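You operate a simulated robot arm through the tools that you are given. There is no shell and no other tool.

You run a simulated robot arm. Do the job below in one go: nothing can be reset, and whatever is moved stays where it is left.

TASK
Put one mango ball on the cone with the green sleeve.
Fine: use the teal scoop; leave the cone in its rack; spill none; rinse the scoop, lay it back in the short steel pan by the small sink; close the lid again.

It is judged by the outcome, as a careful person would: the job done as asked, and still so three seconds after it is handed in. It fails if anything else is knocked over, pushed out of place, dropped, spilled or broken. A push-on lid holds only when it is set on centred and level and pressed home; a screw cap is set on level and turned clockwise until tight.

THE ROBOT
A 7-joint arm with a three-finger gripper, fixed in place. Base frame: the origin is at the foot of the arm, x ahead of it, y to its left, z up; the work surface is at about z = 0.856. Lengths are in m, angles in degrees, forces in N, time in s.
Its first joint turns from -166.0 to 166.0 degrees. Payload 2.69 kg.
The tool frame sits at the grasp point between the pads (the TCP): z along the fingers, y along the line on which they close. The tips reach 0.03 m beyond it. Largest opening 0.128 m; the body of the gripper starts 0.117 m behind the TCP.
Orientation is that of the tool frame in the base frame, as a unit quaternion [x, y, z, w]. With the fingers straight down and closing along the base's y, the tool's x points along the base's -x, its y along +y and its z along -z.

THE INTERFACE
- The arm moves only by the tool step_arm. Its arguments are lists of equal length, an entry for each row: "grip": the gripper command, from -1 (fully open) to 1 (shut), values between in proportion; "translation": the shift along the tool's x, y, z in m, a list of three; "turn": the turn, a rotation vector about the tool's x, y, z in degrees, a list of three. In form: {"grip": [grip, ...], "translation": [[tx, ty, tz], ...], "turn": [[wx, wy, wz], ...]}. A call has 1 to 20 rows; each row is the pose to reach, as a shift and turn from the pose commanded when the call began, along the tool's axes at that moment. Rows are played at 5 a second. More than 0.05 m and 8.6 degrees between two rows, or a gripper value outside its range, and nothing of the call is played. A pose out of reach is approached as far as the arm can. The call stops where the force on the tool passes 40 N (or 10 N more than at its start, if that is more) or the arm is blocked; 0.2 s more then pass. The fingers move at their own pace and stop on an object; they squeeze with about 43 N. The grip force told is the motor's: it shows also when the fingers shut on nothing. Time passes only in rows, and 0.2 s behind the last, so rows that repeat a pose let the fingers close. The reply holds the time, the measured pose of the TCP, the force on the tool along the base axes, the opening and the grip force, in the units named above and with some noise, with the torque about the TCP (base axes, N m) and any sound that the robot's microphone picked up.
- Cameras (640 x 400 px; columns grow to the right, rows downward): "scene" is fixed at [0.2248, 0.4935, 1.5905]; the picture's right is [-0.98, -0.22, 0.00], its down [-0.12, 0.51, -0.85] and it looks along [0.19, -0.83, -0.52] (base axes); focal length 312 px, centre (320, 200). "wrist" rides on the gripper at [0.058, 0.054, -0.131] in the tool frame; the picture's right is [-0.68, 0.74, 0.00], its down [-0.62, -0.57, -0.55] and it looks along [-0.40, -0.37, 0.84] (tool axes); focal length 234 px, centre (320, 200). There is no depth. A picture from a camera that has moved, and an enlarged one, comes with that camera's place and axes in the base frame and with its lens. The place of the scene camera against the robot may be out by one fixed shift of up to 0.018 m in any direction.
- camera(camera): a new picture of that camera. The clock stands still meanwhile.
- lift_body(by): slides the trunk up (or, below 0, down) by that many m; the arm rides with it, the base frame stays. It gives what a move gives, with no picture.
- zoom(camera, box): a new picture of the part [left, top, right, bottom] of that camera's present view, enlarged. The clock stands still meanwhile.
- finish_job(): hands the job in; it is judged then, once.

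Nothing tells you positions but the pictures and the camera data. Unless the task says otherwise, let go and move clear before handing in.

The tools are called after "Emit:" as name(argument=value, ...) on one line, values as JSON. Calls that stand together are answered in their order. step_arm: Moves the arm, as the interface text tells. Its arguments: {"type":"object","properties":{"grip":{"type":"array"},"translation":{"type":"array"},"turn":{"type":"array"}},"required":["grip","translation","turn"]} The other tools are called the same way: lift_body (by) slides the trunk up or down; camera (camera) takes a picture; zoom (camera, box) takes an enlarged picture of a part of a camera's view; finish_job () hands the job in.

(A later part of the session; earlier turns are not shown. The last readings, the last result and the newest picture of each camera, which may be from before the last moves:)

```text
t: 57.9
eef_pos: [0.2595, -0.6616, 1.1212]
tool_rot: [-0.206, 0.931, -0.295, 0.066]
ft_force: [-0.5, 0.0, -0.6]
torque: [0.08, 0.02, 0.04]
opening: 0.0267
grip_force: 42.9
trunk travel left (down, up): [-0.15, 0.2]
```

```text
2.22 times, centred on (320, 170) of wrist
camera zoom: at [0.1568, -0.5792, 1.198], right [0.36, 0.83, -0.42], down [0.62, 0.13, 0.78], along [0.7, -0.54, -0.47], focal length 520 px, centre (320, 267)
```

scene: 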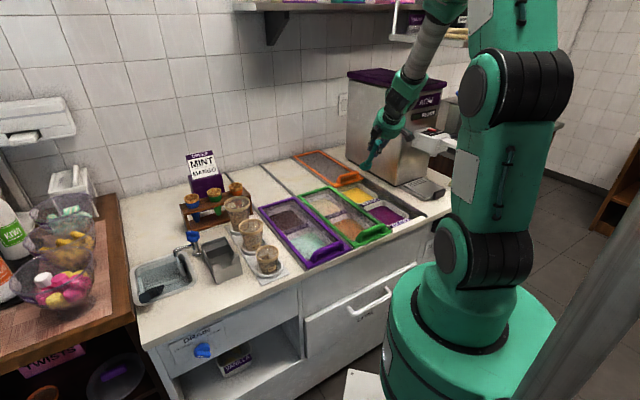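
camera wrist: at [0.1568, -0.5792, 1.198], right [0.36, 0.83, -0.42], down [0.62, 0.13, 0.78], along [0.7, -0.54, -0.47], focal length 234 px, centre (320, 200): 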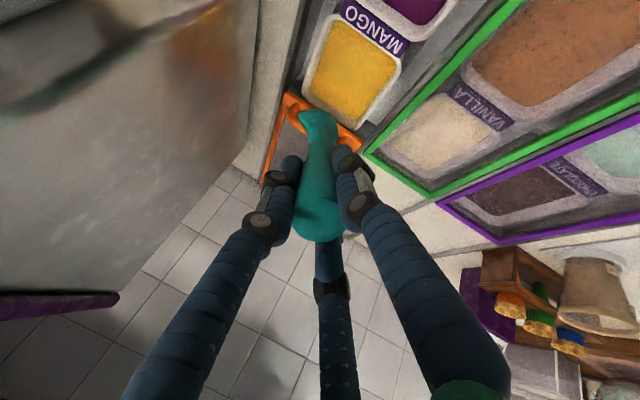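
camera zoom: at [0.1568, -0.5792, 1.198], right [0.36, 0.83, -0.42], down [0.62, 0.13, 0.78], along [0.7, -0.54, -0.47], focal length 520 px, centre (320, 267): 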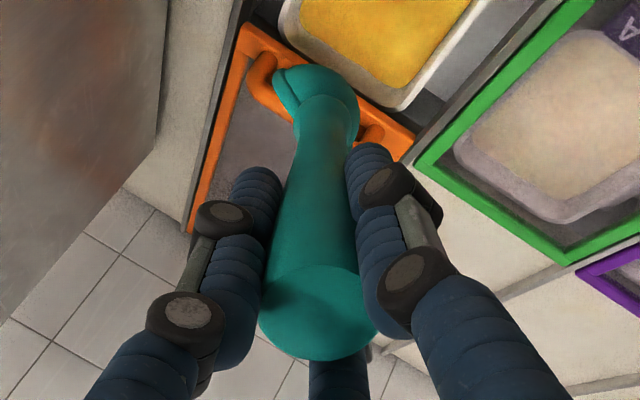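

The scoop is above the tub with the bowl opening forward and up. I'll lower it to just above the mango surface first.

Emit:
step_arm(grip=[1, 1, 1, 1, 1], translation=[[0, 0.0229, 0.0328], [0, 0.0459, 0.0655], [0, 0.0688, 0.0983], [0, 0.0803, 0.1147], [0, 0.0803, 0.1147]], turn=[[0, 0, 0], [0, 0, 0], [0, 0, 0], [0, 0, 0], [0, 0, 0]])

Emit:
zoom(camera="scene", box=[320, 110, 440, 230])

Emit:
camera(camera="wrist")

```text
t: 59.1
eef_pos: [0.2624, -0.6625, 0.9816]
tool_rot: [-0.206, 0.93, -0.295, 0.067]
ft_force: [-1.1, -0.4, -1.1]
torque: [0.03, 0.02, 0.01]
opening: 0.0264
grip_force: 42.9
trunk travel left (down, up): [-0.15, 0.2]
```

```text
3.33 times, centred on (380, 170) of scene
camera zoom: at [0.2248, 0.4935, 1.5905], right [-0.98, -0.22, 0.0], down [-0.12, 0.51, -0.85], along [0.19, -0.83, -0.52], focal length 1039 px, centre (120, 300)
```

zoom: 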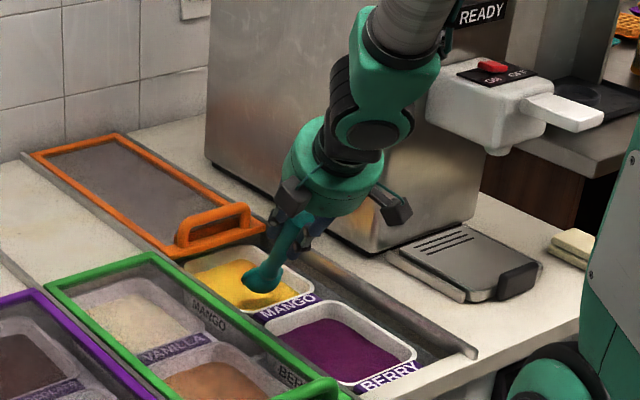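

```text
taken
camera wrist: at [0.1599, -0.5792, 1.0588], right [0.36, 0.83, -0.42], down [0.62, 0.13, 0.78], along [0.7, -0.54, -0.47], focal length 234 px, centre (320, 200)
```

wrist: 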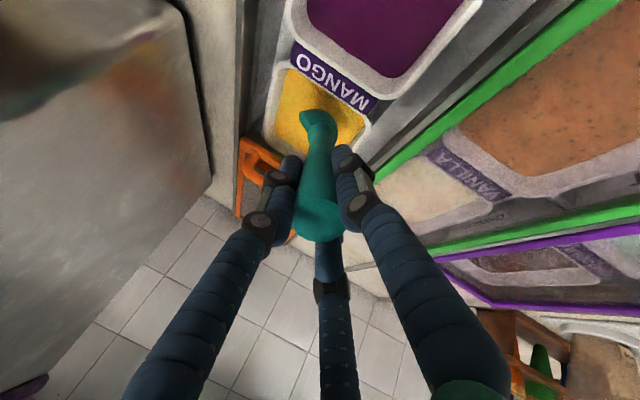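

The bowl is over the near part of the mango. Starting the scoop stroke: dip the leading edge in and push forward while levelling.

Emit:
step_arm(grip=[1, 1, 1, 1, 1, 1], translation=[[0, 0.008, 0.011], [0, 0.0149, 0.0213], [0, 0.02, 0.03], [0, 0.025, 0.0383], [0, 0.03, 0.046], [0, 0.0341, 0.0539]], turn=[[0, 0, 0], [0, 0, 0], [1.5, 0, 0], [3, 0, 0], [6, 0, 0], [9, 0, 0]])

Emit:
zoom(camera="scene", box=[340, 150, 420, 230])

Emit:
camera(camera="wrist")

```text
t: 60.5
eef_pos: [0.2685, -0.6638, 0.9229]
tool_rot: [-0.204, 0.91, -0.35, 0.085]
ft_force: [-2.8, -1.7, -0.2]
torque: [-0.16, 0.35, -0.28]
opening: 0.0264
grip_force: 42.8
out of reach, approached as far as the arm can: row 6
trunk travel left (down, up): [-0.15, 0.2]
```

```text
5.00 times, centred on (380, 190) of scene
camera zoom: at [0.2248, 0.4935, 1.5905], right [-0.98, -0.22, 0.0], down [-0.12, 0.51, -0.85], along [0.19, -0.83, -0.52], focal length 1558 px, centre (20, 250)
```

zoom: 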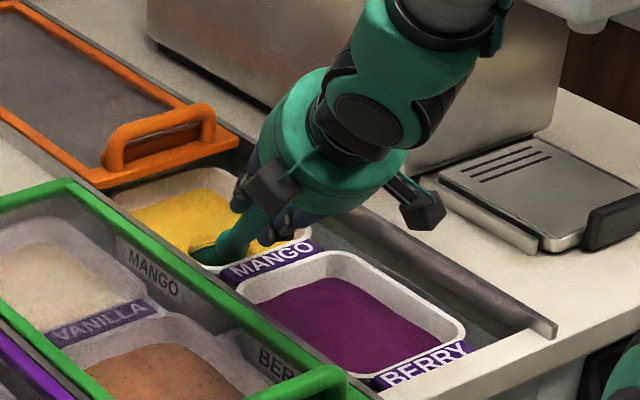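

```text
taken
camera wrist: at [0.159, -0.5728, 0.9852], right [0.38, 0.79, -0.49], down [0.57, 0.22, 0.79], along [0.73, -0.58, -0.36], focal length 234 px, centre (320, 200)
```

wrist: 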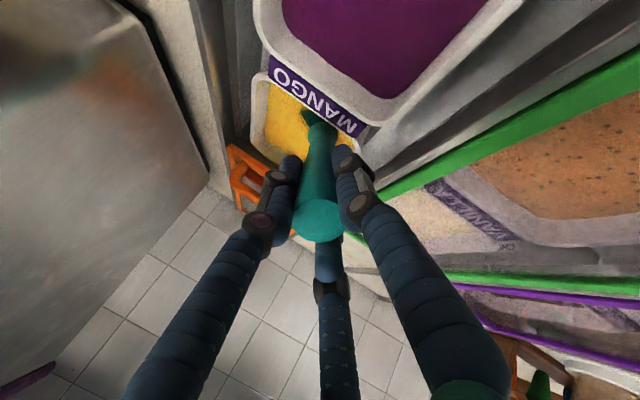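

The bowl is in the mango, but the wrist reaches a joint limit when tilting further this low. I'll finish the stroke at a constant tilt and lift out.

Emit:
step_arm(grip=[1, 1, 1, 1, 1, 1, 1], translation=[[0, -0.006, 0.004], [0, -0.0126, 0.0091], [0, -0.0224, 0.0207], [0, -0.0335, 0.0308], [0, -0.0459, 0.0393], [0, -0.0587, 0.0402], [0, -0.0666, 0.0335]], turn=[[-1.2, 0, 0], [-2.2, 0, 0], [-2.2, 0, 0], [-2.2, 0, 0], [-2.2, 0, 0], [-2.2, 0, 0], [-2.2, 0, 0]])

Emit:
zoom(camera="scene", box=[340, 150, 420, 230])

Emit:
camera(camera="wrist")

```text
t: 62.1
eef_pos: [0.2971, -0.7277, 0.9474]
tool_rot: [-0.202, 0.911, -0.35, 0.079]
ft_force: [0.2, 0.0, -0.6]
torque: [0.03, 0.02, -0.04]
opening: 0.0267
grip_force: 42.5
trunk travel left (down, up): [-0.15, 0.2]
```

```text
5.00 times, centred on (380, 190) of scene
camera zoom: at [0.2248, 0.4935, 1.5905], right [-0.98, -0.22, 0.0], down [-0.12, 0.51, -0.85], along [0.19, -0.83, -0.52], focal length 1558 px, centre (20, 250)
```

zoom: 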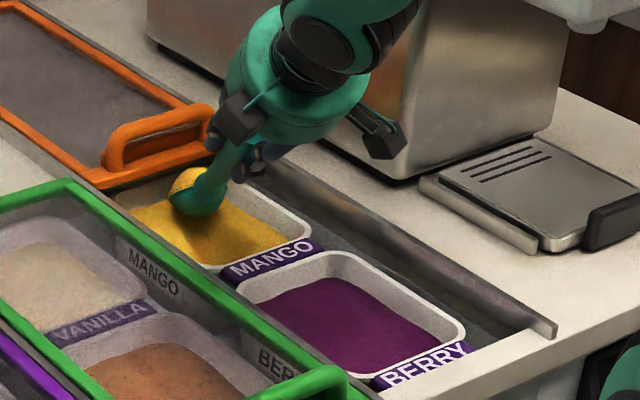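

```text
taken
camera wrist: at [0.1919, -0.6364, 1.009], right [0.38, 0.78, -0.49], down [0.58, 0.21, 0.79], along [0.72, -0.59, -0.37], focal length 234 px, centre (320, 200)
```

wrist: 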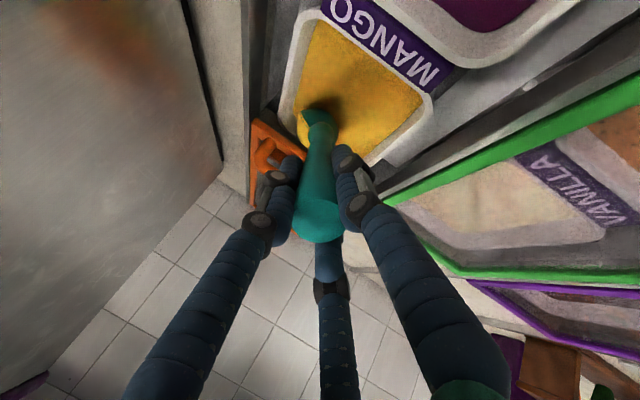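

There is a round mango ball in the scoop. I'll lift it slowly, drawing back slightly from the lid.

Emit:
step_arm(grip=[1, 1, 1, 1, 1, 1], translation=[[0, -0.006, -0.018], [0, -0.016, -0.037], [0, -0.033, -0.06], [0, -0.053, -0.082], [0, -0.073, -0.104], [0, -0.09, -0.123]], turn=[[0, 0, 0], [0, 0, 0], [0, 0, 0], [0, 0, 0], [0, 0, 0], [0, 0, 0]])

Emit:
zoom(camera="scene", box=[320, 110, 440, 230])

```text
t: 63.5
eef_pos: [0.2905, -0.7134, 1.0969]
tool_rot: [-0.202, 0.911, -0.35, 0.078]
ft_force: [0.0, -0.6, -1.5]
torque: [0.04, 0.01, -0.02]
opening: 0.0265
grip_force: 43.3
trunk travel left (down, up): [-0.15, 0.2]
```

```text
3.33 times, centred on (380, 170) of scene
camera zoom: at [0.2248, 0.4935, 1.5905], right [-0.98, -0.22, 0.0], down [-0.12, 0.51, -0.85], along [0.19, -0.83, -0.52], focal length 1039 px, centre (120, 300)
```

zoom: 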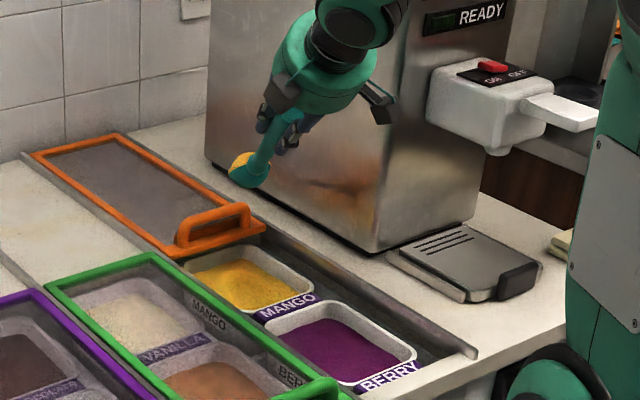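

The ball holds. I'll level the scoop a bit more now that I'm higher, and check reach.

Emit:
step_arm(grip=[1, 1, 1, 1], translation=[[0, -0.02, -0.02], [0, -0.04, -0.04], [0, -0.05, -0.05], [0, -0.05, -0.05]], turn=[[5, 0, 0], [10, 0, 0], [15, 0, 0], [20, 0, 0]])

Emit:
camera(camera="scene")

```text
t: 64.5
eef_pos: [0.2929, -0.7197, 1.1524]
tool_rot: [-0.186, 0.843, -0.493, 0.111]
ft_force: [0.7, -0.2, -1.4]
torque: [0.13, 0.04, 0.01]
opening: 0.0266
grip_force: 43.0
trunk travel left (down, up): [-0.15, 0.2]
```

```text
taken
```

scene: 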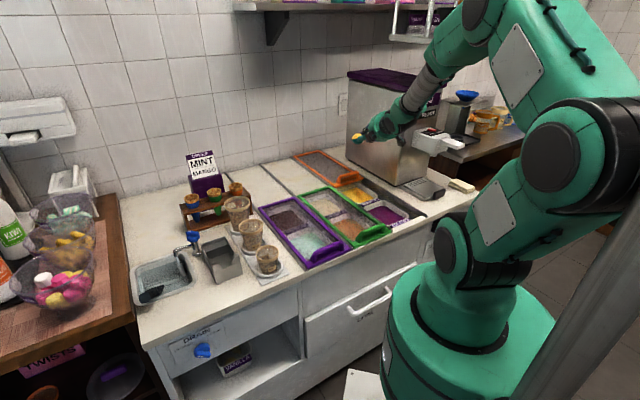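

The scoop is nearly level with the ball secure. I'll swing along an arc around the base, turning with it, to a point behind the green cone.

Emit:
step_arm(grip=[1, 1, 1, 1, 1, 1, 1, 1, 1, 1, 1, 1, 1, 1, 1, 1, 1, 1, 1, 1], translation=[[-0.028, -0.0013, 0], [-0.0559, -0.0024, -0.0005], [-0.0838, -0.0029, -0.0022], [-0.1117, -0.0029, -0.0047], [-0.1396, -0.0026, -0.0076], [-0.1672, -0.0015, -0.0121], [-0.1947, -0.0001, -0.0171], [-0.2221, 0.0019, -0.0229], [-0.2491, 0.0043, -0.0297], [-0.276, 0.007, -0.037], [-0.3024, 0.0105, -0.0458], [-0.3286, 0.0143, -0.0549], [-0.3543, 0.0185, -0.0648], [-0.3797, 0.0233, -0.0758], [-0.4049, 0.0283, -0.0873], [-0.4308, 0.0338, -0.0971], [-0.4564, 0.0396, -0.1075], [-0.4817, 0.046, -0.1187], [-0.506, 0.0531, -0.1315], [-0.5299, 0.0607, -0.145]], turn=[[0, -1.675, -0.94], [0, -3.349, -1.879], [0, -5.024, -2.819], [0, -6.698, -3.758], [0, -8.373, -4.698], [0, -10.048, -5.638], [0, -11.722, -6.577], [0, -13.397, -7.517], [0, -15.071, -8.456], [0, -16.746, -9.396], [0, -18.421, -10.336], [0, -20.095, -11.275], [0, -21.77, -12.215], [0, -23.444, -13.154], [0, -25.119, -14.094], [0, -26.794, -15.034], [0, -28.468, -15.973], [0, -30.143, -16.913], [0, -31.817, -17.852], [0, -33.492, -18.792]])

Emit:
camera(camera="scene")

Emit:
camera(camera="wrist")

```text
t: 68.7
eef_pos: [0.7085, -0.3516, 1.1817]
tool_rot: [-0.454, 0.728, -0.44, 0.265]
ft_force: [0.3, -0.6, -2.4]
torque: [0.05, 0.1, -0.02]
opening: 0.0268
grip_force: 42.8
trunk travel left (down, up): [-0.15, 0.2]
```

```text
taken
```

scene: 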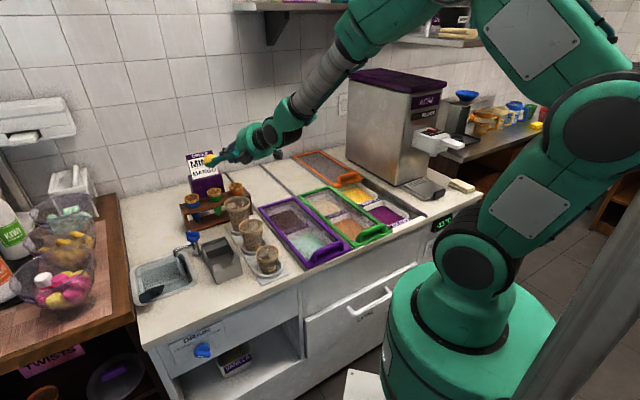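

```text
taken
camera wrist: at [0.5564, -0.3404, 1.1992], right [-0.01, 0.75, -0.66], down [0.09, 0.66, 0.75], along [1.0, -0.05, -0.07], focal length 234 px, centre (320, 200)
```

wrist: 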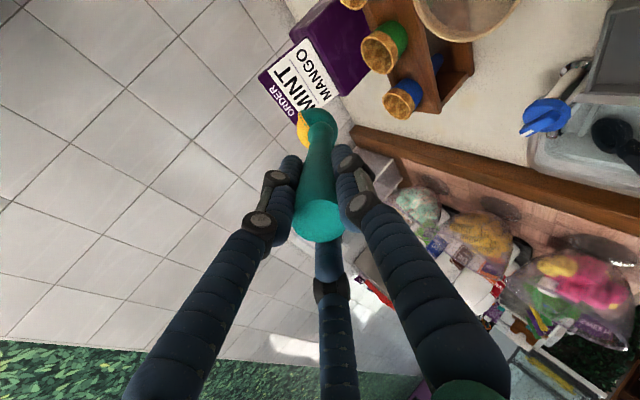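

The ball is still in the scoop and the tool heads straight for the cone rack. I'll zoom to refine the green cone's position.

Emit:
zoom(camera="wrist", box=[270, 0, 480, 150])

Emit:
zoom(camera="scene", box=[170, 130, 290, 230])

```text
2.67 times, centred on (375, 75) of wrist
camera zoom: at [0.5564, -0.3404, 1.1992], right [-0.01, 0.75, -0.66], down [0.09, 0.66, 0.75], along [1.0, -0.05, -0.07], focal length 624 px, centre (173, 533)
```

zoom: 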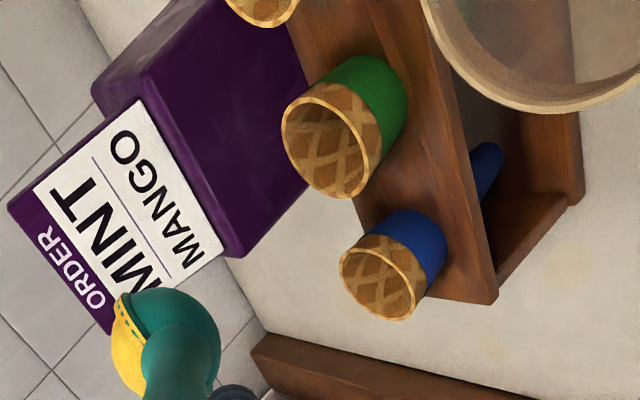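

```text
4.00 times, centred on (230, 180) of scene
camera zoom: at [0.2248, 0.4935, 1.5905], right [-0.98, -0.22, 0.0], down [-0.12, 0.51, -0.85], along [0.19, -0.83, -0.52], focal length 1247 px, centre (680, 280)
```

zoom: 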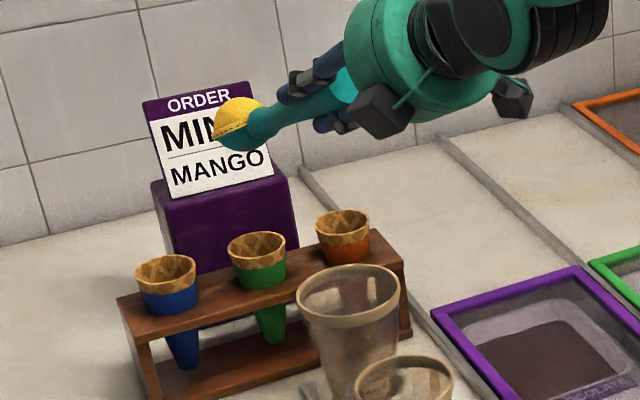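

The cone rim is at about (0.847, -0.423, 0.98). To give the wrist more tilt range near the cone, I'll raise the tool and then lower the trunk by the same amount.

Emit:
step_arm(grip=[1, 1, 1, 1, 1, 1], translation=[[0, -0.0132, -0.0071], [0, -0.0352, -0.0189], [0, -0.0617, -0.0331], [0, -0.0881, -0.0472], [0, -0.1057, -0.0567], [0, -0.1057, -0.0567]], turn=[[0, 0, 0], [0, 0, 0], [0, 0, 0], [0, 0, 0], [0, 0, 0], [0, 0, 0]])

Emit:
lift_body(by=-0.06)

Emit:
lift_body(by=-0.06)

Emit:
camera(camera="scene")

```text
t: 70.1
eef_pos: [0.7059, -0.3506, 1.3022]
tool_rot: [-0.454, 0.728, -0.44, 0.265]
ft_force: [0.6, -0.1, -0.8]
torque: [0.05, 0.05, 0.03]
opening: 0.027
grip_force: 43.0
trunk travel left (down, up): [-0.15, 0.2]
```

```text
t: 71.1
eef_pos: [0.7067, -0.3503, 1.2428]
tool_rot: [-0.454, 0.728, -0.441, 0.265]
ft_force: [0.4, -0.2, -1.1]
torque: [0.03, 0.09, -0.02]
opening: 0.0265
grip_force: 43.2
trunk travel left (down, up): [-0.09, 0.26]
```

```text
t: 72.1
eef_pos: [0.7061, -0.3496, 1.1838]
tool_rot: [-0.455, 0.728, -0.439, 0.264]
ft_force: [0.9, -0.2, -1.8]
torque: [0.06, 0.1, 0.02]
opening: 0.0266
grip_force: 43.1
trunk travel left (down, up): [-0.03, 0.32]
```

```text
taken
```

scene: 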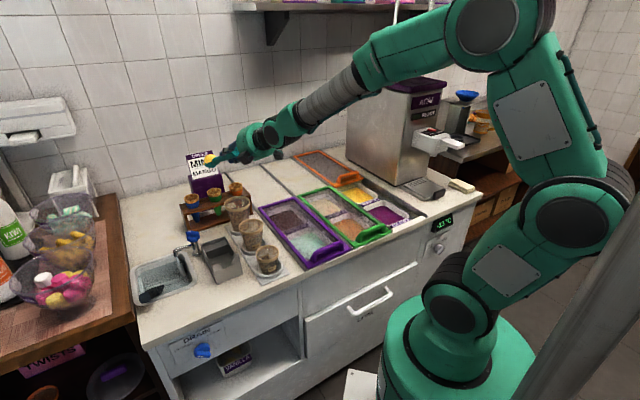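

Now I'll bring the ball over the green cone, stopping a little high to check.

Emit:
step_arm(grip=[1, 1, 1, 1, 1, 1], translation=[[-0.001, 0.008, 0.012], [-0.002, 0.016, 0.025], [-0.004, 0.025, 0.038], [-0.0045, 0.033, 0.048], [-0.0045, 0.038, 0.0535], [-0.0045, 0.038, 0.0535]], turn=[[0, 0, 0], [0, 0, 0], [0, 0, 0], [0, 0, 0], [0, 0, 0], [0, 0, 0]])

Emit:
camera(camera="wrist")

Emit:
zoom(camera="scene", box=[170, 140, 270, 230])

```text
t: 73.5
eef_pos: [0.7353, -0.3595, 1.1237]
tool_rot: [-0.455, 0.728, -0.439, 0.264]
ft_force: [0.5, 1.0, -1.7]
torque: [0.04, 0.09, 0.0]
opening: 0.0268
grip_force: 43.3
trunk travel left (down, up): [-0.03, 0.32]
```

```text
taken
camera wrist: at [0.5829, -0.3491, 1.1403], right [-0.01, 0.75, -0.66], down [0.09, 0.66, 0.75], along [1.0, -0.05, -0.07], focal length 234 px, centre (320, 200)
```

wrist: 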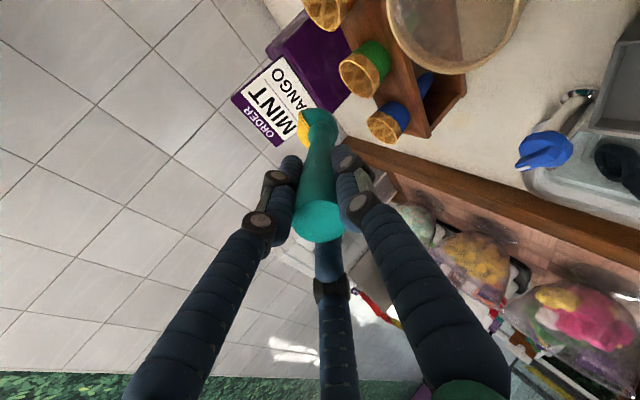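

```text
4.44 times, centred on (220, 185) of scene
camera zoom: at [0.2248, 0.4935, 1.5905], right [-0.98, -0.22, 0.0], down [-0.12, 0.51, -0.85], along [0.19, -0.83, -0.52], focal length 1385 px, centre (764, 267)
```

zoom: 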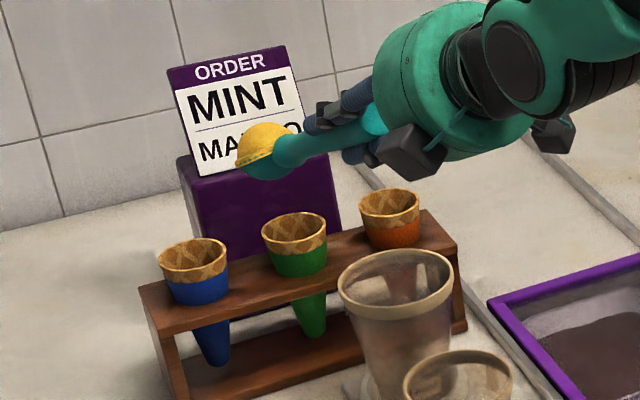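

Emit:
zoom(camera="wrist", box=[280, 20, 440, 150])

```text
3.08 times, centred on (360, 85) of wrist
camera zoom: at [0.5829, -0.3491, 1.1403], right [-0.01, 0.75, -0.66], down [0.09, 0.66, 0.75], along [1.0, -0.05, -0.07], focal length 720 px, centre (197, 554)
```

zoom: 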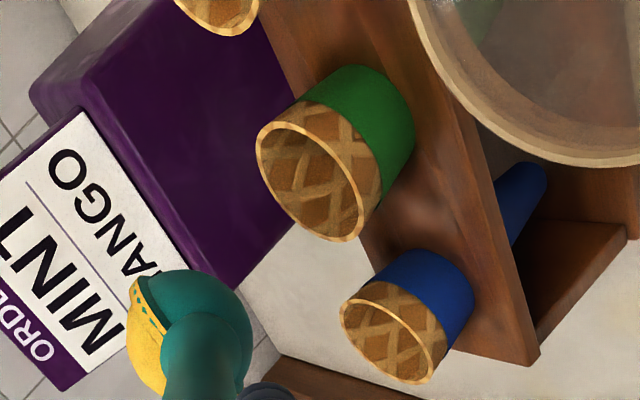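

Cone rim centre is refined to about (0.847, -0.425, 0.981). Lowering so the ball is just over the mouth.

Emit:
step_arm(grip=[1, 1, 1, 1, 1], translation=[[0.001, 0.009, 0.005], [0.0019, 0.018, 0.01], [0.0019, 0.027, 0.0145], [0.0019, 0.0354, 0.0186], [0.0019, 0.0354, 0.0186]], turn=[[0, 0, 0], [0, 0, 0], [0, 0, 0], [0, 0, 0], [0, 0, 0]])

Emit:
zoom(camera="wrist", box=[280, 20, 440, 150])

Emit:
zoom(camera="scene", box=[170, 140, 270, 230])

```text
t: 74.7
eef_pos: [0.7315, -0.3622, 1.0843]
tool_rot: [-0.454, 0.728, -0.44, 0.264]
ft_force: [0.0, 0.7, -0.9]
torque: [0.04, 0.06, 0.0]
opening: 0.0265
grip_force: 42.9
trunk travel left (down, up): [-0.03, 0.32]
```

```text
3.08 times, centred on (360, 85) of wrist
camera zoom: at [0.581, -0.3511, 1.1009], right [-0.01, 0.75, -0.66], down [0.09, 0.66, 0.75], along [1.0, -0.05, -0.07], focal length 720 px, centre (197, 554)
```

zoom: 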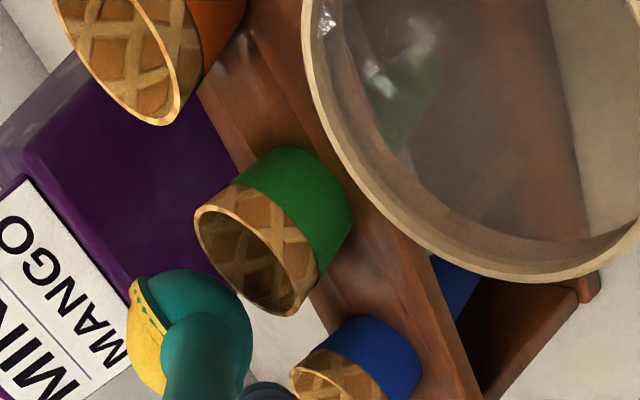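

```text
4.44 times, centred on (220, 185) of scene
camera zoom: at [0.2248, 0.4935, 1.5905], right [-0.98, -0.22, 0.0], down [-0.12, 0.51, -0.85], along [0.19, -0.83, -0.52], focal length 1385 px, centre (764, 267)
```

zoom: 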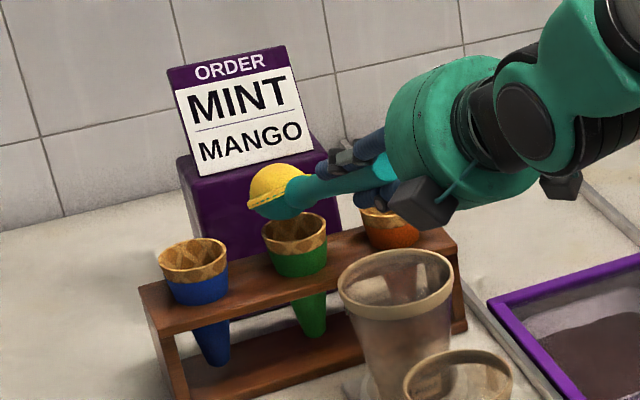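

The ball is centred just above the cone mouth. Rolling the scoop over about its handle axis to tip the ball in.

Emit:
step_arm(grip=[1, 1, 1, 1, 1, 1, 1, 1, 1, 1, 1, 1, 1, 1, 1, 1, 1, 1, 1, 1], translation=[[0, 0, 0], [0, 0, 0], [0, 0, 0], [0, 0, 0], [0, 0, 0], [0, 0, 0], [0, 0, 0], [0, 0, 0], [0, 0, 0], [0, 0, 0], [0, 0, 0], [0, 0, 0], [0, 0, 0], [0, 0, 0], [0, 0, 0], [0, 0, 0], [0, 0, 0], [0, 0, 0], [0, 0, 0], [0, 0, 0]], turn=[[0, 0, 8.5], [0, 0, 17], [0, 0, 25.5], [0, 0, 34], [0, 0, 42.5], [0, 0, 51], [0, 0, 59.5], [0, 0, 68], [0, 0, 76.5], [0, 0, 85], [0, 0, 93.5], [0, 0, 102], [0, 0, 110.5], [0, 0, 119], [0, 0, 127.5], [0, 0, 136], [0, 0, 144.5], [0, 0, 153], [0, 0, 161.5], [0, 0, 170]])

Emit:
zoom(camera="scene", box=[170, 140, 270, 230])

Emit:
camera(camera="wrist")

```text
t: 78.9
eef_pos: [0.7317, -0.3621, 1.0837]
tool_rot: [0.686, 0.515, 0.226, 0.462]
ft_force: [-0.3, 0.2, -1.1]
torque: [0.09, 0.06, 0.0]
opening: 0.0268
grip_force: 42.9
trunk travel left (down, up): [-0.03, 0.32]
```

```text
4.44 times, centred on (220, 185) of scene
camera zoom: at [0.2248, 0.4935, 1.5905], right [-0.98, -0.22, 0.0], down [-0.12, 0.51, -0.85], along [0.19, -0.83, -0.52], focal length 1385 px, centre (764, 267)
```

zoom: 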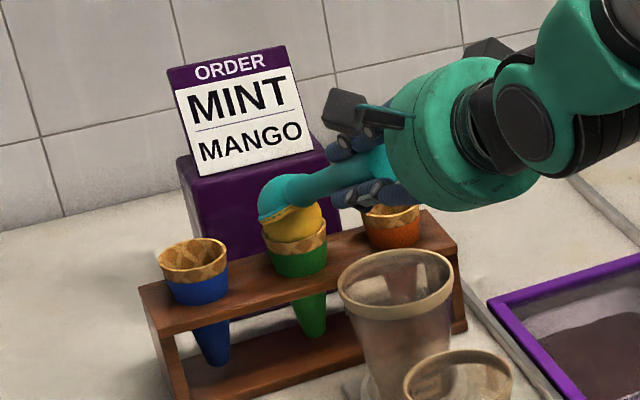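

```text
taken
camera wrist: at [0.6784, -0.258, 1.1835], right [0.12, -0.65, 0.75], down [-0.94, -0.32, -0.13], along [0.32, -0.69, -0.65], focal length 234 px, centre (320, 200)
```

wrist: 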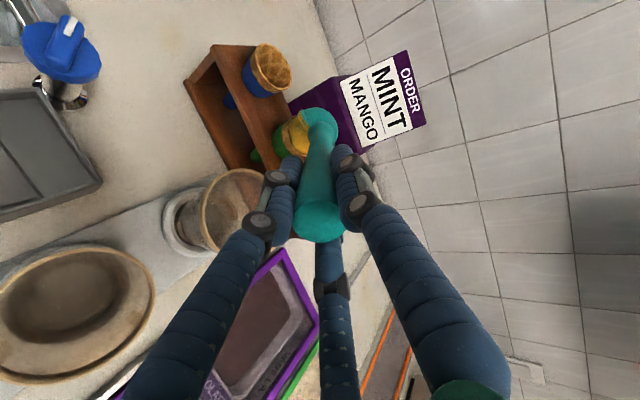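

The ball is resting on the cone under the inverted scoop. Lifting the scoop straight up slowly.

Emit:
step_arm(grip=[1, 1, 1, 1, 1, 1, 1], translation=[[0, 0, 0], [-0.0008, 0.0043, -0.0024], [-0.0017, 0.0087, -0.0047], [-0.0033, 0.0173, -0.0094], [-0.0058, 0.0303, -0.0165], [-0.0091, 0.0476, -0.026], [-0.0116, 0.0606, -0.033]], turn=[[0, 0, 0], [0, 0, 0], [0, 0, 0], [0, 0, 0], [0, 0, 0], [0, 0, 0], [0, 0, 0]])

Emit:
zoom(camera="scene", box=[170, 140, 270, 230])

Emit:
camera(camera="wrist")

```text
t: 80.5
eef_pos: [0.7334, -0.3618, 1.1541]
tool_rot: [0.685, 0.516, 0.225, 0.462]
ft_force: [0.6, 0.2, -0.9]
torque: [0.05, 0.04, 0.01]
opening: 0.0267
grip_force: 43.8
trunk travel left (down, up): [-0.03, 0.32]
```

```text
4.44 times, centred on (220, 185) of scene
camera zoom: at [0.2248, 0.4935, 1.5905], right [-0.98, -0.22, 0.0], down [-0.12, 0.51, -0.85], along [0.19, -0.83, -0.52], focal length 1385 px, centre (764, 267)
```

zoom: 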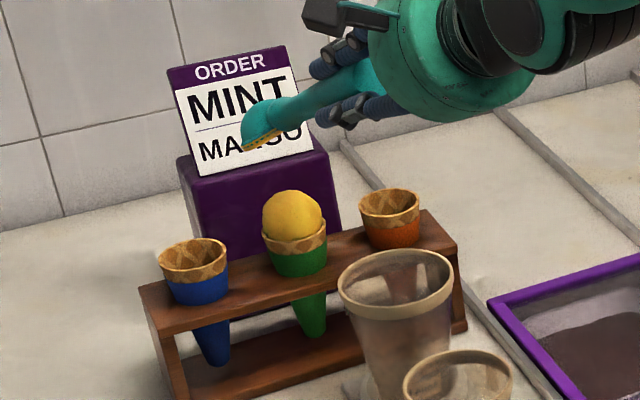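

```text
taken
camera wrist: at [0.6786, -0.257, 1.2536], right [0.12, -0.65, 0.75], down [-0.94, -0.32, -0.13], along [0.32, -0.69, -0.65], focal length 234 px, centre (320, 200)
```

wrist: 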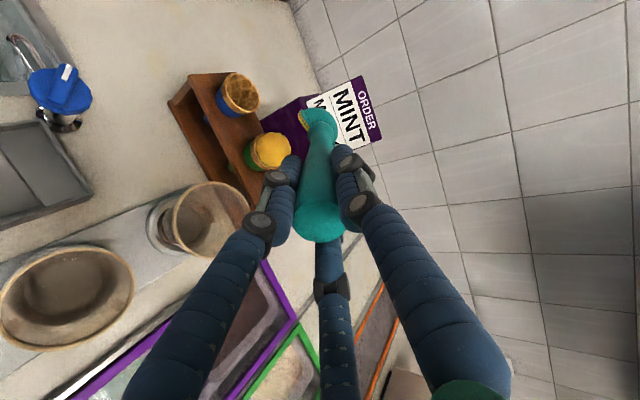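

The mango ball sits centred on the green cone. The scoop has residue, so next comes rinsing. First I'll rise and roll the scoop back upright.

Emit:
step_arm(grip=[1, 1, 1, 1, 1, 1, 1, 1, 1, 1, 1, 1, 1, 1, 1, 1, 1, 1, 1, 1], translation=[[-0.003, 0.0156, -0.0085], [-0.0066, 0.0347, -0.0189], [-0.01, 0.052, -0.0283], [-0.01, 0.052, -0.0283], [-0.01, 0.052, -0.0283], [-0.01, 0.052, -0.0283], [-0.01, 0.052, -0.0283], [-0.01, 0.052, -0.0283], [-0.01, 0.052, -0.0283], [-0.01, 0.052, -0.0283], [-0.01, 0.052, -0.0283], [-0.01, 0.052, -0.0283], [-0.01, 0.052, -0.0283], [-0.01, 0.052, -0.0283], [-0.01, 0.052, -0.0283], [-0.01, 0.052, -0.0283], [-0.01, 0.052, -0.0283], [-0.01, 0.052, -0.0283], [-0.01, 0.052, -0.0283], [-0.01, 0.052, -0.0283]], turn=[[0, 0, -8.5], [0, 0, -17], [0, 0, -25.5], [0, 0, -34], [0, 0, -42.5], [0, 0, -51], [0, 0, -59.5], [0, 0, -68], [0, 0, -76.5], [0, 0, -85], [0, 0, -93.5], [0, 0, -102], [0, 0, -110.5], [0, 0, -119], [0, 0, -127.5], [0, 0, -136], [0, 0, -144.5], [0, 0, -153], [0, 0, -161.5], [0, 0, -170]])

Emit:
camera(camera="scene")

Emit:
camera(camera="wrist")

```text
t: 84.7
eef_pos: [0.7338, -0.3622, 1.2145]
tool_rot: [-0.455, 0.728, -0.44, 0.265]
ft_force: [0.1, -0.2, -1.6]
torque: [0.02, 0.07, 0.03]
opening: 0.0265
grip_force: 42.6
trunk travel left (down, up): [-0.03, 0.32]
```

```text
taken
```

scene: 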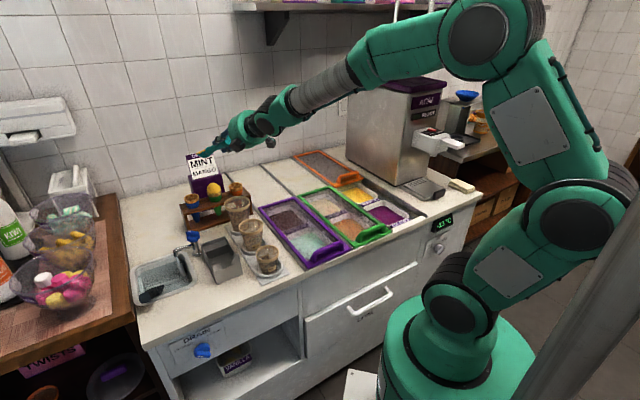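

```text
taken
camera wrist: at [0.5811, -0.3509, 1.2303], right [-0.01, 0.75, -0.66], down [0.09, 0.66, 0.75], along [1.0, -0.05, -0.07], focal length 234 px, centre (320, 200)
```

wrist: 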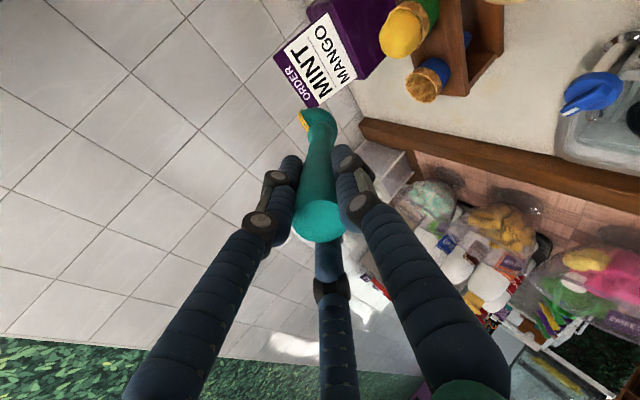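

The scoop is upright again. I'll carry it to a point in front of the sink, turning to face straight along the counter's depth.

Emit:
step_arm(grip=[1, 1, 1, 1, 1, 1, 1, 1, 1, 1], translation=[[-0.0227, 0.0047, -0.0095], [-0.0567, 0.0118, -0.0237], [-0.0936, 0.0195, -0.039], [-0.1305, 0.0346, -0.0504], [-0.1676, 0.0534, -0.0598], [-0.2047, 0.076, -0.0671], [-0.2418, 0.0985, -0.0745], [-0.2704, 0.1193, -0.0783], [-0.2847, 0.1334, -0.0782], [-0.2847, 0.1334, -0.0782]], turn=[[0, 1.3, 0.7], [0, 3.2, 1.7], [0, 5.2, 2.8], [0, 7.3, 3.9], [0, 9.3, 5.0], [0, 11.4, 6.1], [0, 13.5, 7.3], [0, 15.0, 8.1], [0, 15.84, 8.53], [0, 15.84, 8.53]])

Emit:
camera(camera="scene")

Emit:
camera(camera="wrist")

```text
t: 86.9
eef_pos: [0.7433, -0.0486, 1.13]
tool_rot: [-0.334, 0.789, -0.477, 0.194]
ft_force: [-0.2, 0.0, -1.7]
torque: [0.03, 0.03, -0.02]
opening: 0.0268
grip_force: 43.5
trunk travel left (down, up): [-0.03, 0.32]
```

```text
taken
```

scene: 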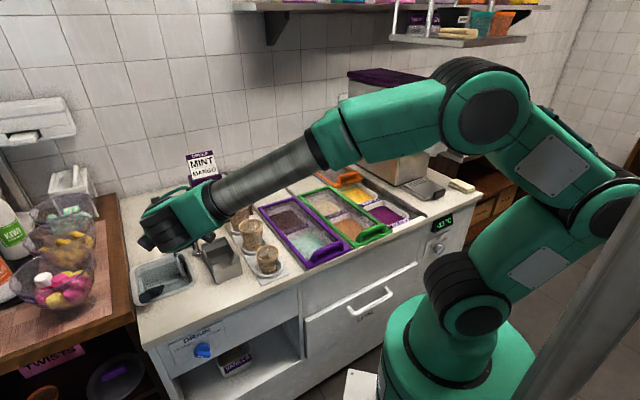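

```text
taken
camera wrist: at [0.6028, 0.0094, 1.1455], right [0.22, 0.72, -0.66], down [0.28, 0.6, 0.75], along [0.93, -0.35, -0.07], focal length 234 px, centre (320, 200)
```

wrist: 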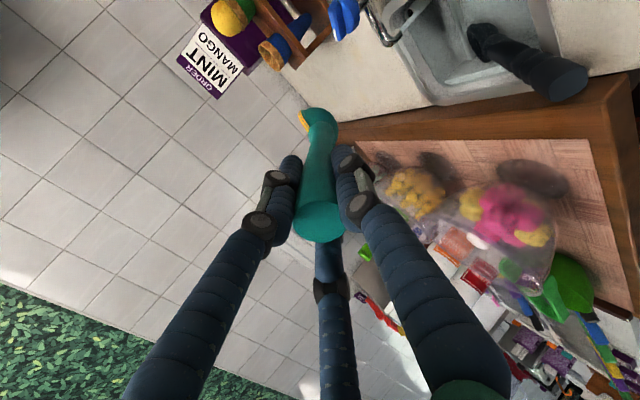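

Emit:
zoom(camera="wrist", box=[280, 0, 520, 150])

Emit:
zoom(camera="scene", box=[120, 180, 240, 310])

```text
2.67 times, centred on (400, 75) of wrist
camera zoom: at [0.6028, 0.0094, 1.1455], right [0.22, 0.72, -0.66], down [0.28, 0.6, 0.75], along [0.93, -0.35, -0.07], focal length 624 px, centre (107, 533)
```

zoom: 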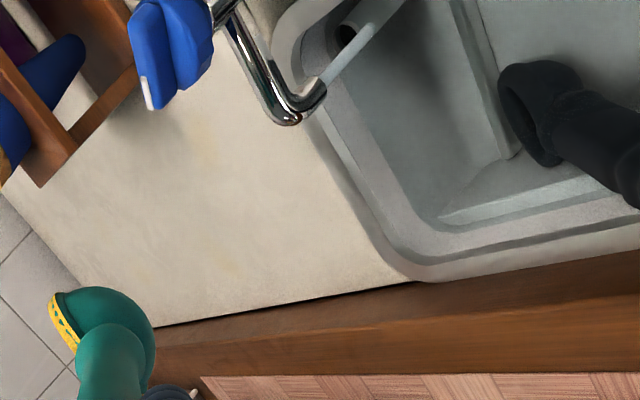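

```text
3.08 times, centred on (180, 245) of scene
camera zoom: at [0.2248, 0.4935, 1.5905], right [-0.98, -0.22, 0.0], down [-0.12, 0.51, -0.85], along [0.19, -0.83, -0.52], focal length 959 px, centre (751, 62)
```

zoom: 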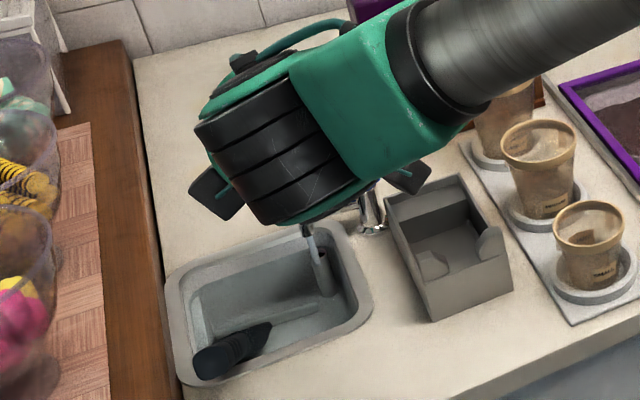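

The spout outlet is at about (U 0.4965, V 0.734, z 0.867), and the standpipe top sits behind it at about z 0.82. I'll come down in front of the spout, over the sink, and take a closer look.

Emit:
step_arm(grip=[1, 1, 1, 1, 1, 1], translation=[[-0.003, 0.025, 0.009], [-0.006, 0.052, 0.018], [-0.009, 0.078, 0.028], [-0.0128, 0.1, 0.036], [-0.0128, 0.1119, 0.0402], [-0.0128, 0.1119, 0.0402]], turn=[[-1.2, 0, 0], [-2.4, 0, 0], [-3.6, 0, 0], [-4.8, 0, 0], [-6, 0, 0], [-6, 0, 0]])

Emit:
camera(camera="wrist")

Emit:
zoom(camera="wrist", box=[290, 0, 530, 150])

Emit:
zoom(camera="scene", box=[120, 200, 240, 310])

```text
t: 88.3
eef_pos: [0.7382, -0.0279, 1.0097]
tool_rot: [-0.343, 0.814, -0.435, 0.177]
ft_force: [0.7, 0.0, -0.9]
torque: [0.04, 0.07, -0.02]
opening: 0.0268
grip_force: 42.9
trunk travel left (down, up): [-0.03, 0.32]
```

```text
taken
camera wrist: at [0.5989, 0.0273, 1.0417], right [0.18, 0.77, -0.62], down [0.34, 0.54, 0.77], along [0.92, -0.35, -0.17], focal length 234 px, centre (320, 200)
```

wrist: 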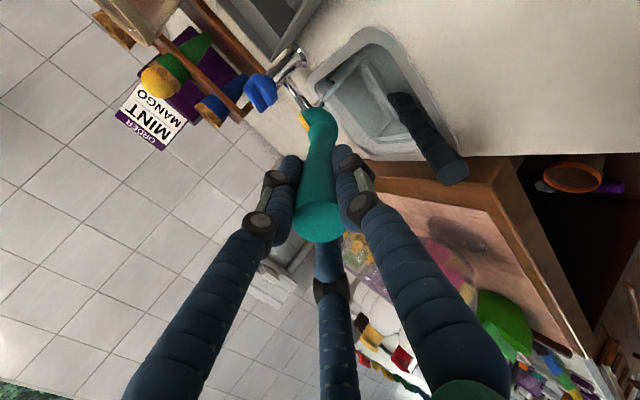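

```text
2.67 times, centred on (410, 75) of wrist
camera zoom: at [0.5989, 0.0273, 1.0417], right [0.18, 0.77, -0.62], down [0.34, 0.54, 0.77], along [0.92, -0.35, -0.17], focal length 624 px, centre (80, 533)
```

zoom: 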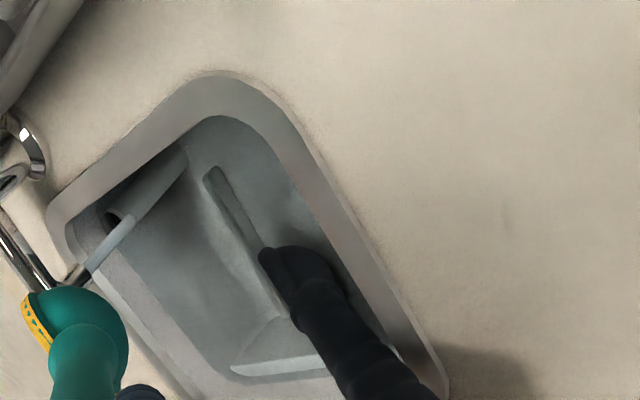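

```text
3.64 times, centred on (180, 255) of scene
camera zoom: at [0.2248, 0.4935, 1.5905], right [-0.98, -0.22, 0.0], down [-0.12, 0.51, -0.85], along [0.19, -0.83, -0.52], focal length 1133 px, centre (829, 0)
```

zoom: 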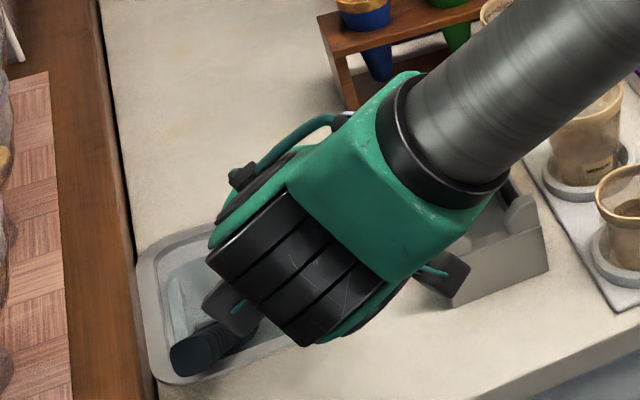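

The stream drops from the spout to standing water at about z≈0.825. I'll lower the bowl into the sink in front of the stream.

Emit:
step_arm(grip=[1, 1, 1, 1, 1, 1], translation=[[0.001, 0.018, 0.012], [0.0022, 0.036, 0.0243], [0.0022, 0.052, 0.035], [0.0022, 0.063, 0.0425], [0.0022, 0.0699, 0.0472], [0.0022, 0.0699, 0.0472]], turn=[[0, 0, 0], [0, 0, 0], [0, 0, 0], [0, 0, 0], [0, 0, 0], [0, 0, 0]])

Emit:
camera(camera="wrist")

Emit:
zoom(camera="wrist", box=[250, 40, 450, 180])

Emit:
zoom(camera="scene", box=[120, 200, 240, 310])

```text
t: 89.7
eef_pos: [0.7355, -0.0313, 0.9266]
tool_rot: [-0.345, 0.813, -0.435, 0.177]
ft_force: [6.2, 6.1, 0.5]
torque: [0.42, -0.47, 1.1]
opening: 0.0268
grip_force: 43.1
trunk travel left (down, up): [-0.03, 0.32]
```

```text
taken
camera wrist: at [0.5963, 0.0244, 0.9572], right [0.18, 0.77, -0.62], down [0.34, 0.54, 0.77], along [0.92, -0.34, -0.16], focal length 234 px, centre (320, 200)
```

wrist: 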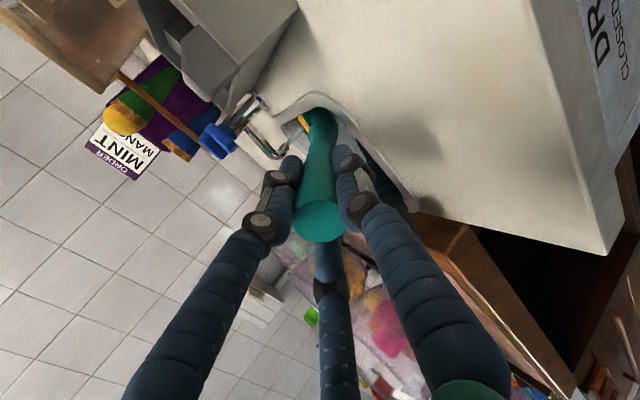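

```text
2.86 times, centred on (350, 110) of wrist
camera zoom: at [0.5963, 0.0244, 0.9572], right [0.18, 0.77, -0.62], down [0.34, 0.54, 0.77], along [0.92, -0.34, -0.16], focal length 669 px, centre (234, 457)
```

zoom: 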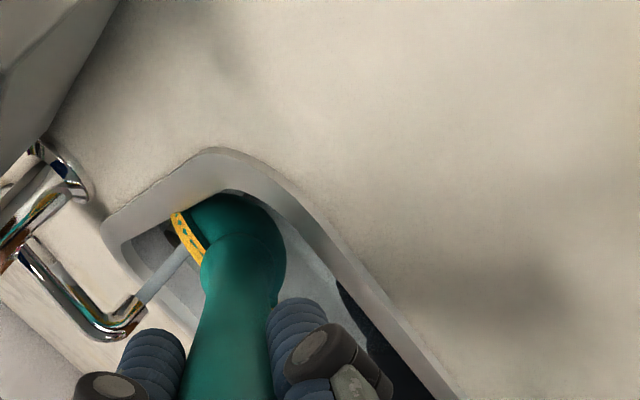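

```text
3.64 times, centred on (180, 255) of scene
camera zoom: at [0.2248, 0.4935, 1.5905], right [-0.98, -0.22, 0.0], down [-0.12, 0.51, -0.85], along [0.19, -0.83, -0.52], focal length 1133 px, centre (829, 0)
```

zoom: 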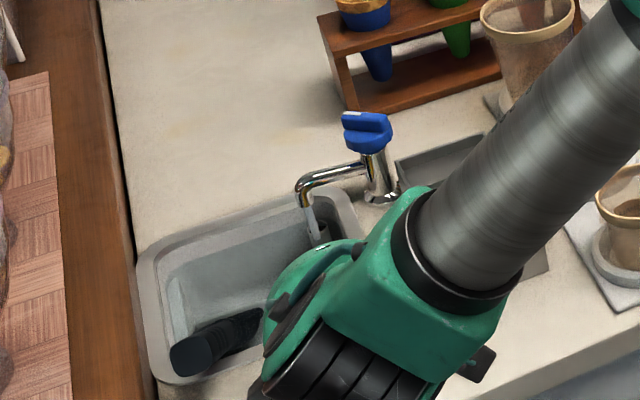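

The bowl is lightly touching the sink's left wall. I'll shift away from the wall first and check the force.

Emit:
step_arm(grip=[1, 1, 1], translation=[[-0.005, 0, 0], [-0.01, 0, 0], [-0.012, 0, 0]], turn=[[0, 0, 0], [0, 0, 0], [0, 0, 0]])

```text
t: 90.5
eef_pos: [0.7439, -0.0236, 0.9268]
tool_rot: [-0.344, 0.813, -0.435, 0.176]
ft_force: [0.4, 0.8, -0.5]
torque: [0.03, 0.05, 0.0]
opening: 0.0265
grip_force: 43.0
trunk travel left (down, up): [-0.03, 0.32]
```

Clear of the wall. Now forward under the stream.

Emit:
step_arm(grip=[1, 1, 1, 1, 1, 1], translation=[[0, -0.0067, 0.01], [0, -0.0145, 0.0214], [0, -0.0223, 0.033], [0, -0.029, 0.043], [0, -0.0336, 0.0498], [0, -0.0336, 0.0498]], turn=[[0, 0, 0], [0, 0, 0], [0, 0, 0], [0, 0, 0], [0, 0, 0], [0, 0, 0]])

Emit:
zoom(camera="wrist", box=[230, 40, 430, 180])

Emit:
zoom(camera="scene", box=[150, 220, 220, 290])

```text
t: 91.9
eef_pos: [0.7867, -0.0634, 0.9285]
tool_rot: [-0.344, 0.813, -0.436, 0.177]
ft_force: [0.3, 13.1, 9.1]
torque: [0.25, -0.81, 1.21]
opening: 0.0268
grip_force: 43.0
trunk travel left (down, up): [-0.03, 0.32]
```

```text
2.86 times, centred on (330, 110) of wrist
camera zoom: at [0.6477, -0.0087, 0.9585], right [0.18, 0.77, -0.62], down [0.34, 0.54, 0.77], along [0.92, -0.34, -0.16], focal length 669 px, centre (291, 457)
```

zoom: 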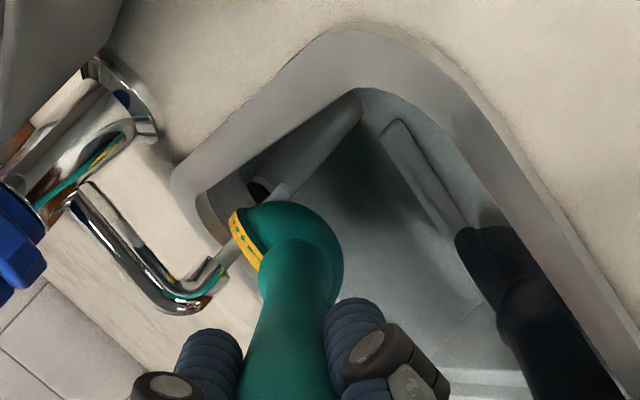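

```text
5.71 times, centred on (185, 255) of scene
camera zoom: at [0.2248, 0.4935, 1.5905], right [-0.98, -0.22, 0.0], down [-0.12, 0.51, -0.85], along [0.19, -0.83, -0.52], focal length 1781 px, centre (1091, -114)
```

zoom: 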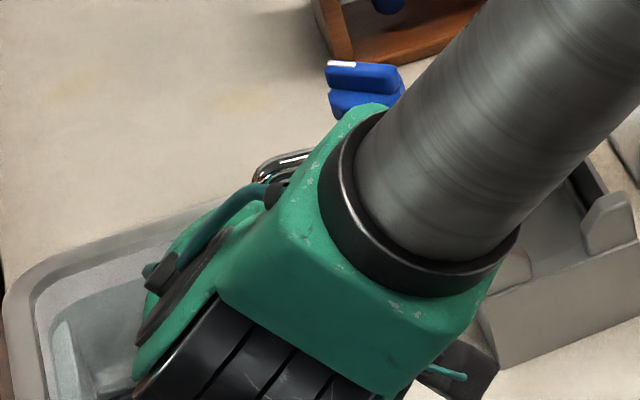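

I'm touching the standpipe and the stream just misses the bowl. I'll raise slightly, then shift so the stream falls into the bowl.

Emit:
step_arm(grip=[1, 1, 1, 1, 1], translation=[[0, -0.005, -0.0034], [0, -0.01, -0.0067], [0.003, -0.0112, -0.005], [0.0065, -0.0134, -0.0017], [0.0065, -0.0134, -0.0017]], turn=[[0, 0, 0], [0, 0, 0], [0, 0, 0], [0, 0, 0], [0, 0, 0]])

Emit:
zoom(camera="wrist", box=[230, 40, 430, 180])

```text
t: 93.1
eef_pos: [0.7859, -0.0742, 0.939]
tool_rot: [-0.344, 0.813, -0.436, 0.176]
ft_force: [-4.6, 8.5, -4.8]
torque: [1.01, 0.66, 0.18]
opening: 0.0269
grip_force: 43.0
trunk travel left (down, up): [-0.03, 0.32]
```

```text
2.86 times, centred on (330, 110) of wrist
camera zoom: at [0.6469, -0.0174, 0.9688], right [0.18, 0.77, -0.62], down [0.34, 0.54, 0.77], along [0.92, -0.35, -0.17], focal length 669 px, centre (291, 457)
```

zoom: 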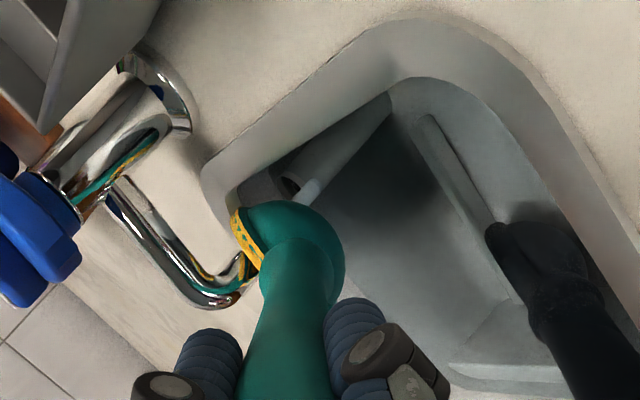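

The bowl is under the stream but just touching the spout. I'll back off a few mm and hold it there.

Emit:
step_arm(grip=[1, 1, 1, 1, 1, 1, 1, 1, 1, 1], translation=[[0, 0.0035, -0.0025], [0, 0.007, -0.0049], [0, 0.007, -0.0049], [0, 0.007, -0.0049], [0, 0.007, -0.0049], [0, 0.007, -0.0049], [0, 0.007, -0.0049], [0, 0.007, -0.0049], [0, 0.007, -0.0049], [0, 0.007, -0.0049]], turn=[[0, 0, 0], [0, 0, 0], [0, 0, 0], [0, 0, 0], [0, 0, 0], [0, 0, 0], [0, 0, 0], [0, 0, 0], [0, 0, 0], [0, 0, 0]])

Emit:
zoom(camera="wrist", box=[230, 40, 430, 180])

```text
t: 95.3
eef_pos: [0.7798, -0.0675, 0.9364]
tool_rot: [-0.343, 0.814, -0.434, 0.176]
ft_force: [0.5, -0.6, -0.9]
torque: [0.06, 0.06, 0.0]
opening: 0.0266
grip_force: 43.4
trunk travel left (down, up): [-0.03, 0.32]
```

```text
2.86 times, centred on (330, 110) of wrist
camera zoom: at [0.641, -0.0116, 0.9662], right [0.18, 0.77, -0.62], down [0.34, 0.54, 0.77], along [0.92, -0.35, -0.16], focal length 669 px, centre (291, 457)
```

zoom: 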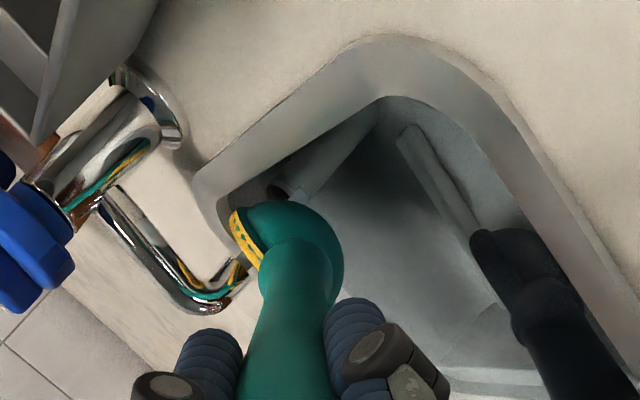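

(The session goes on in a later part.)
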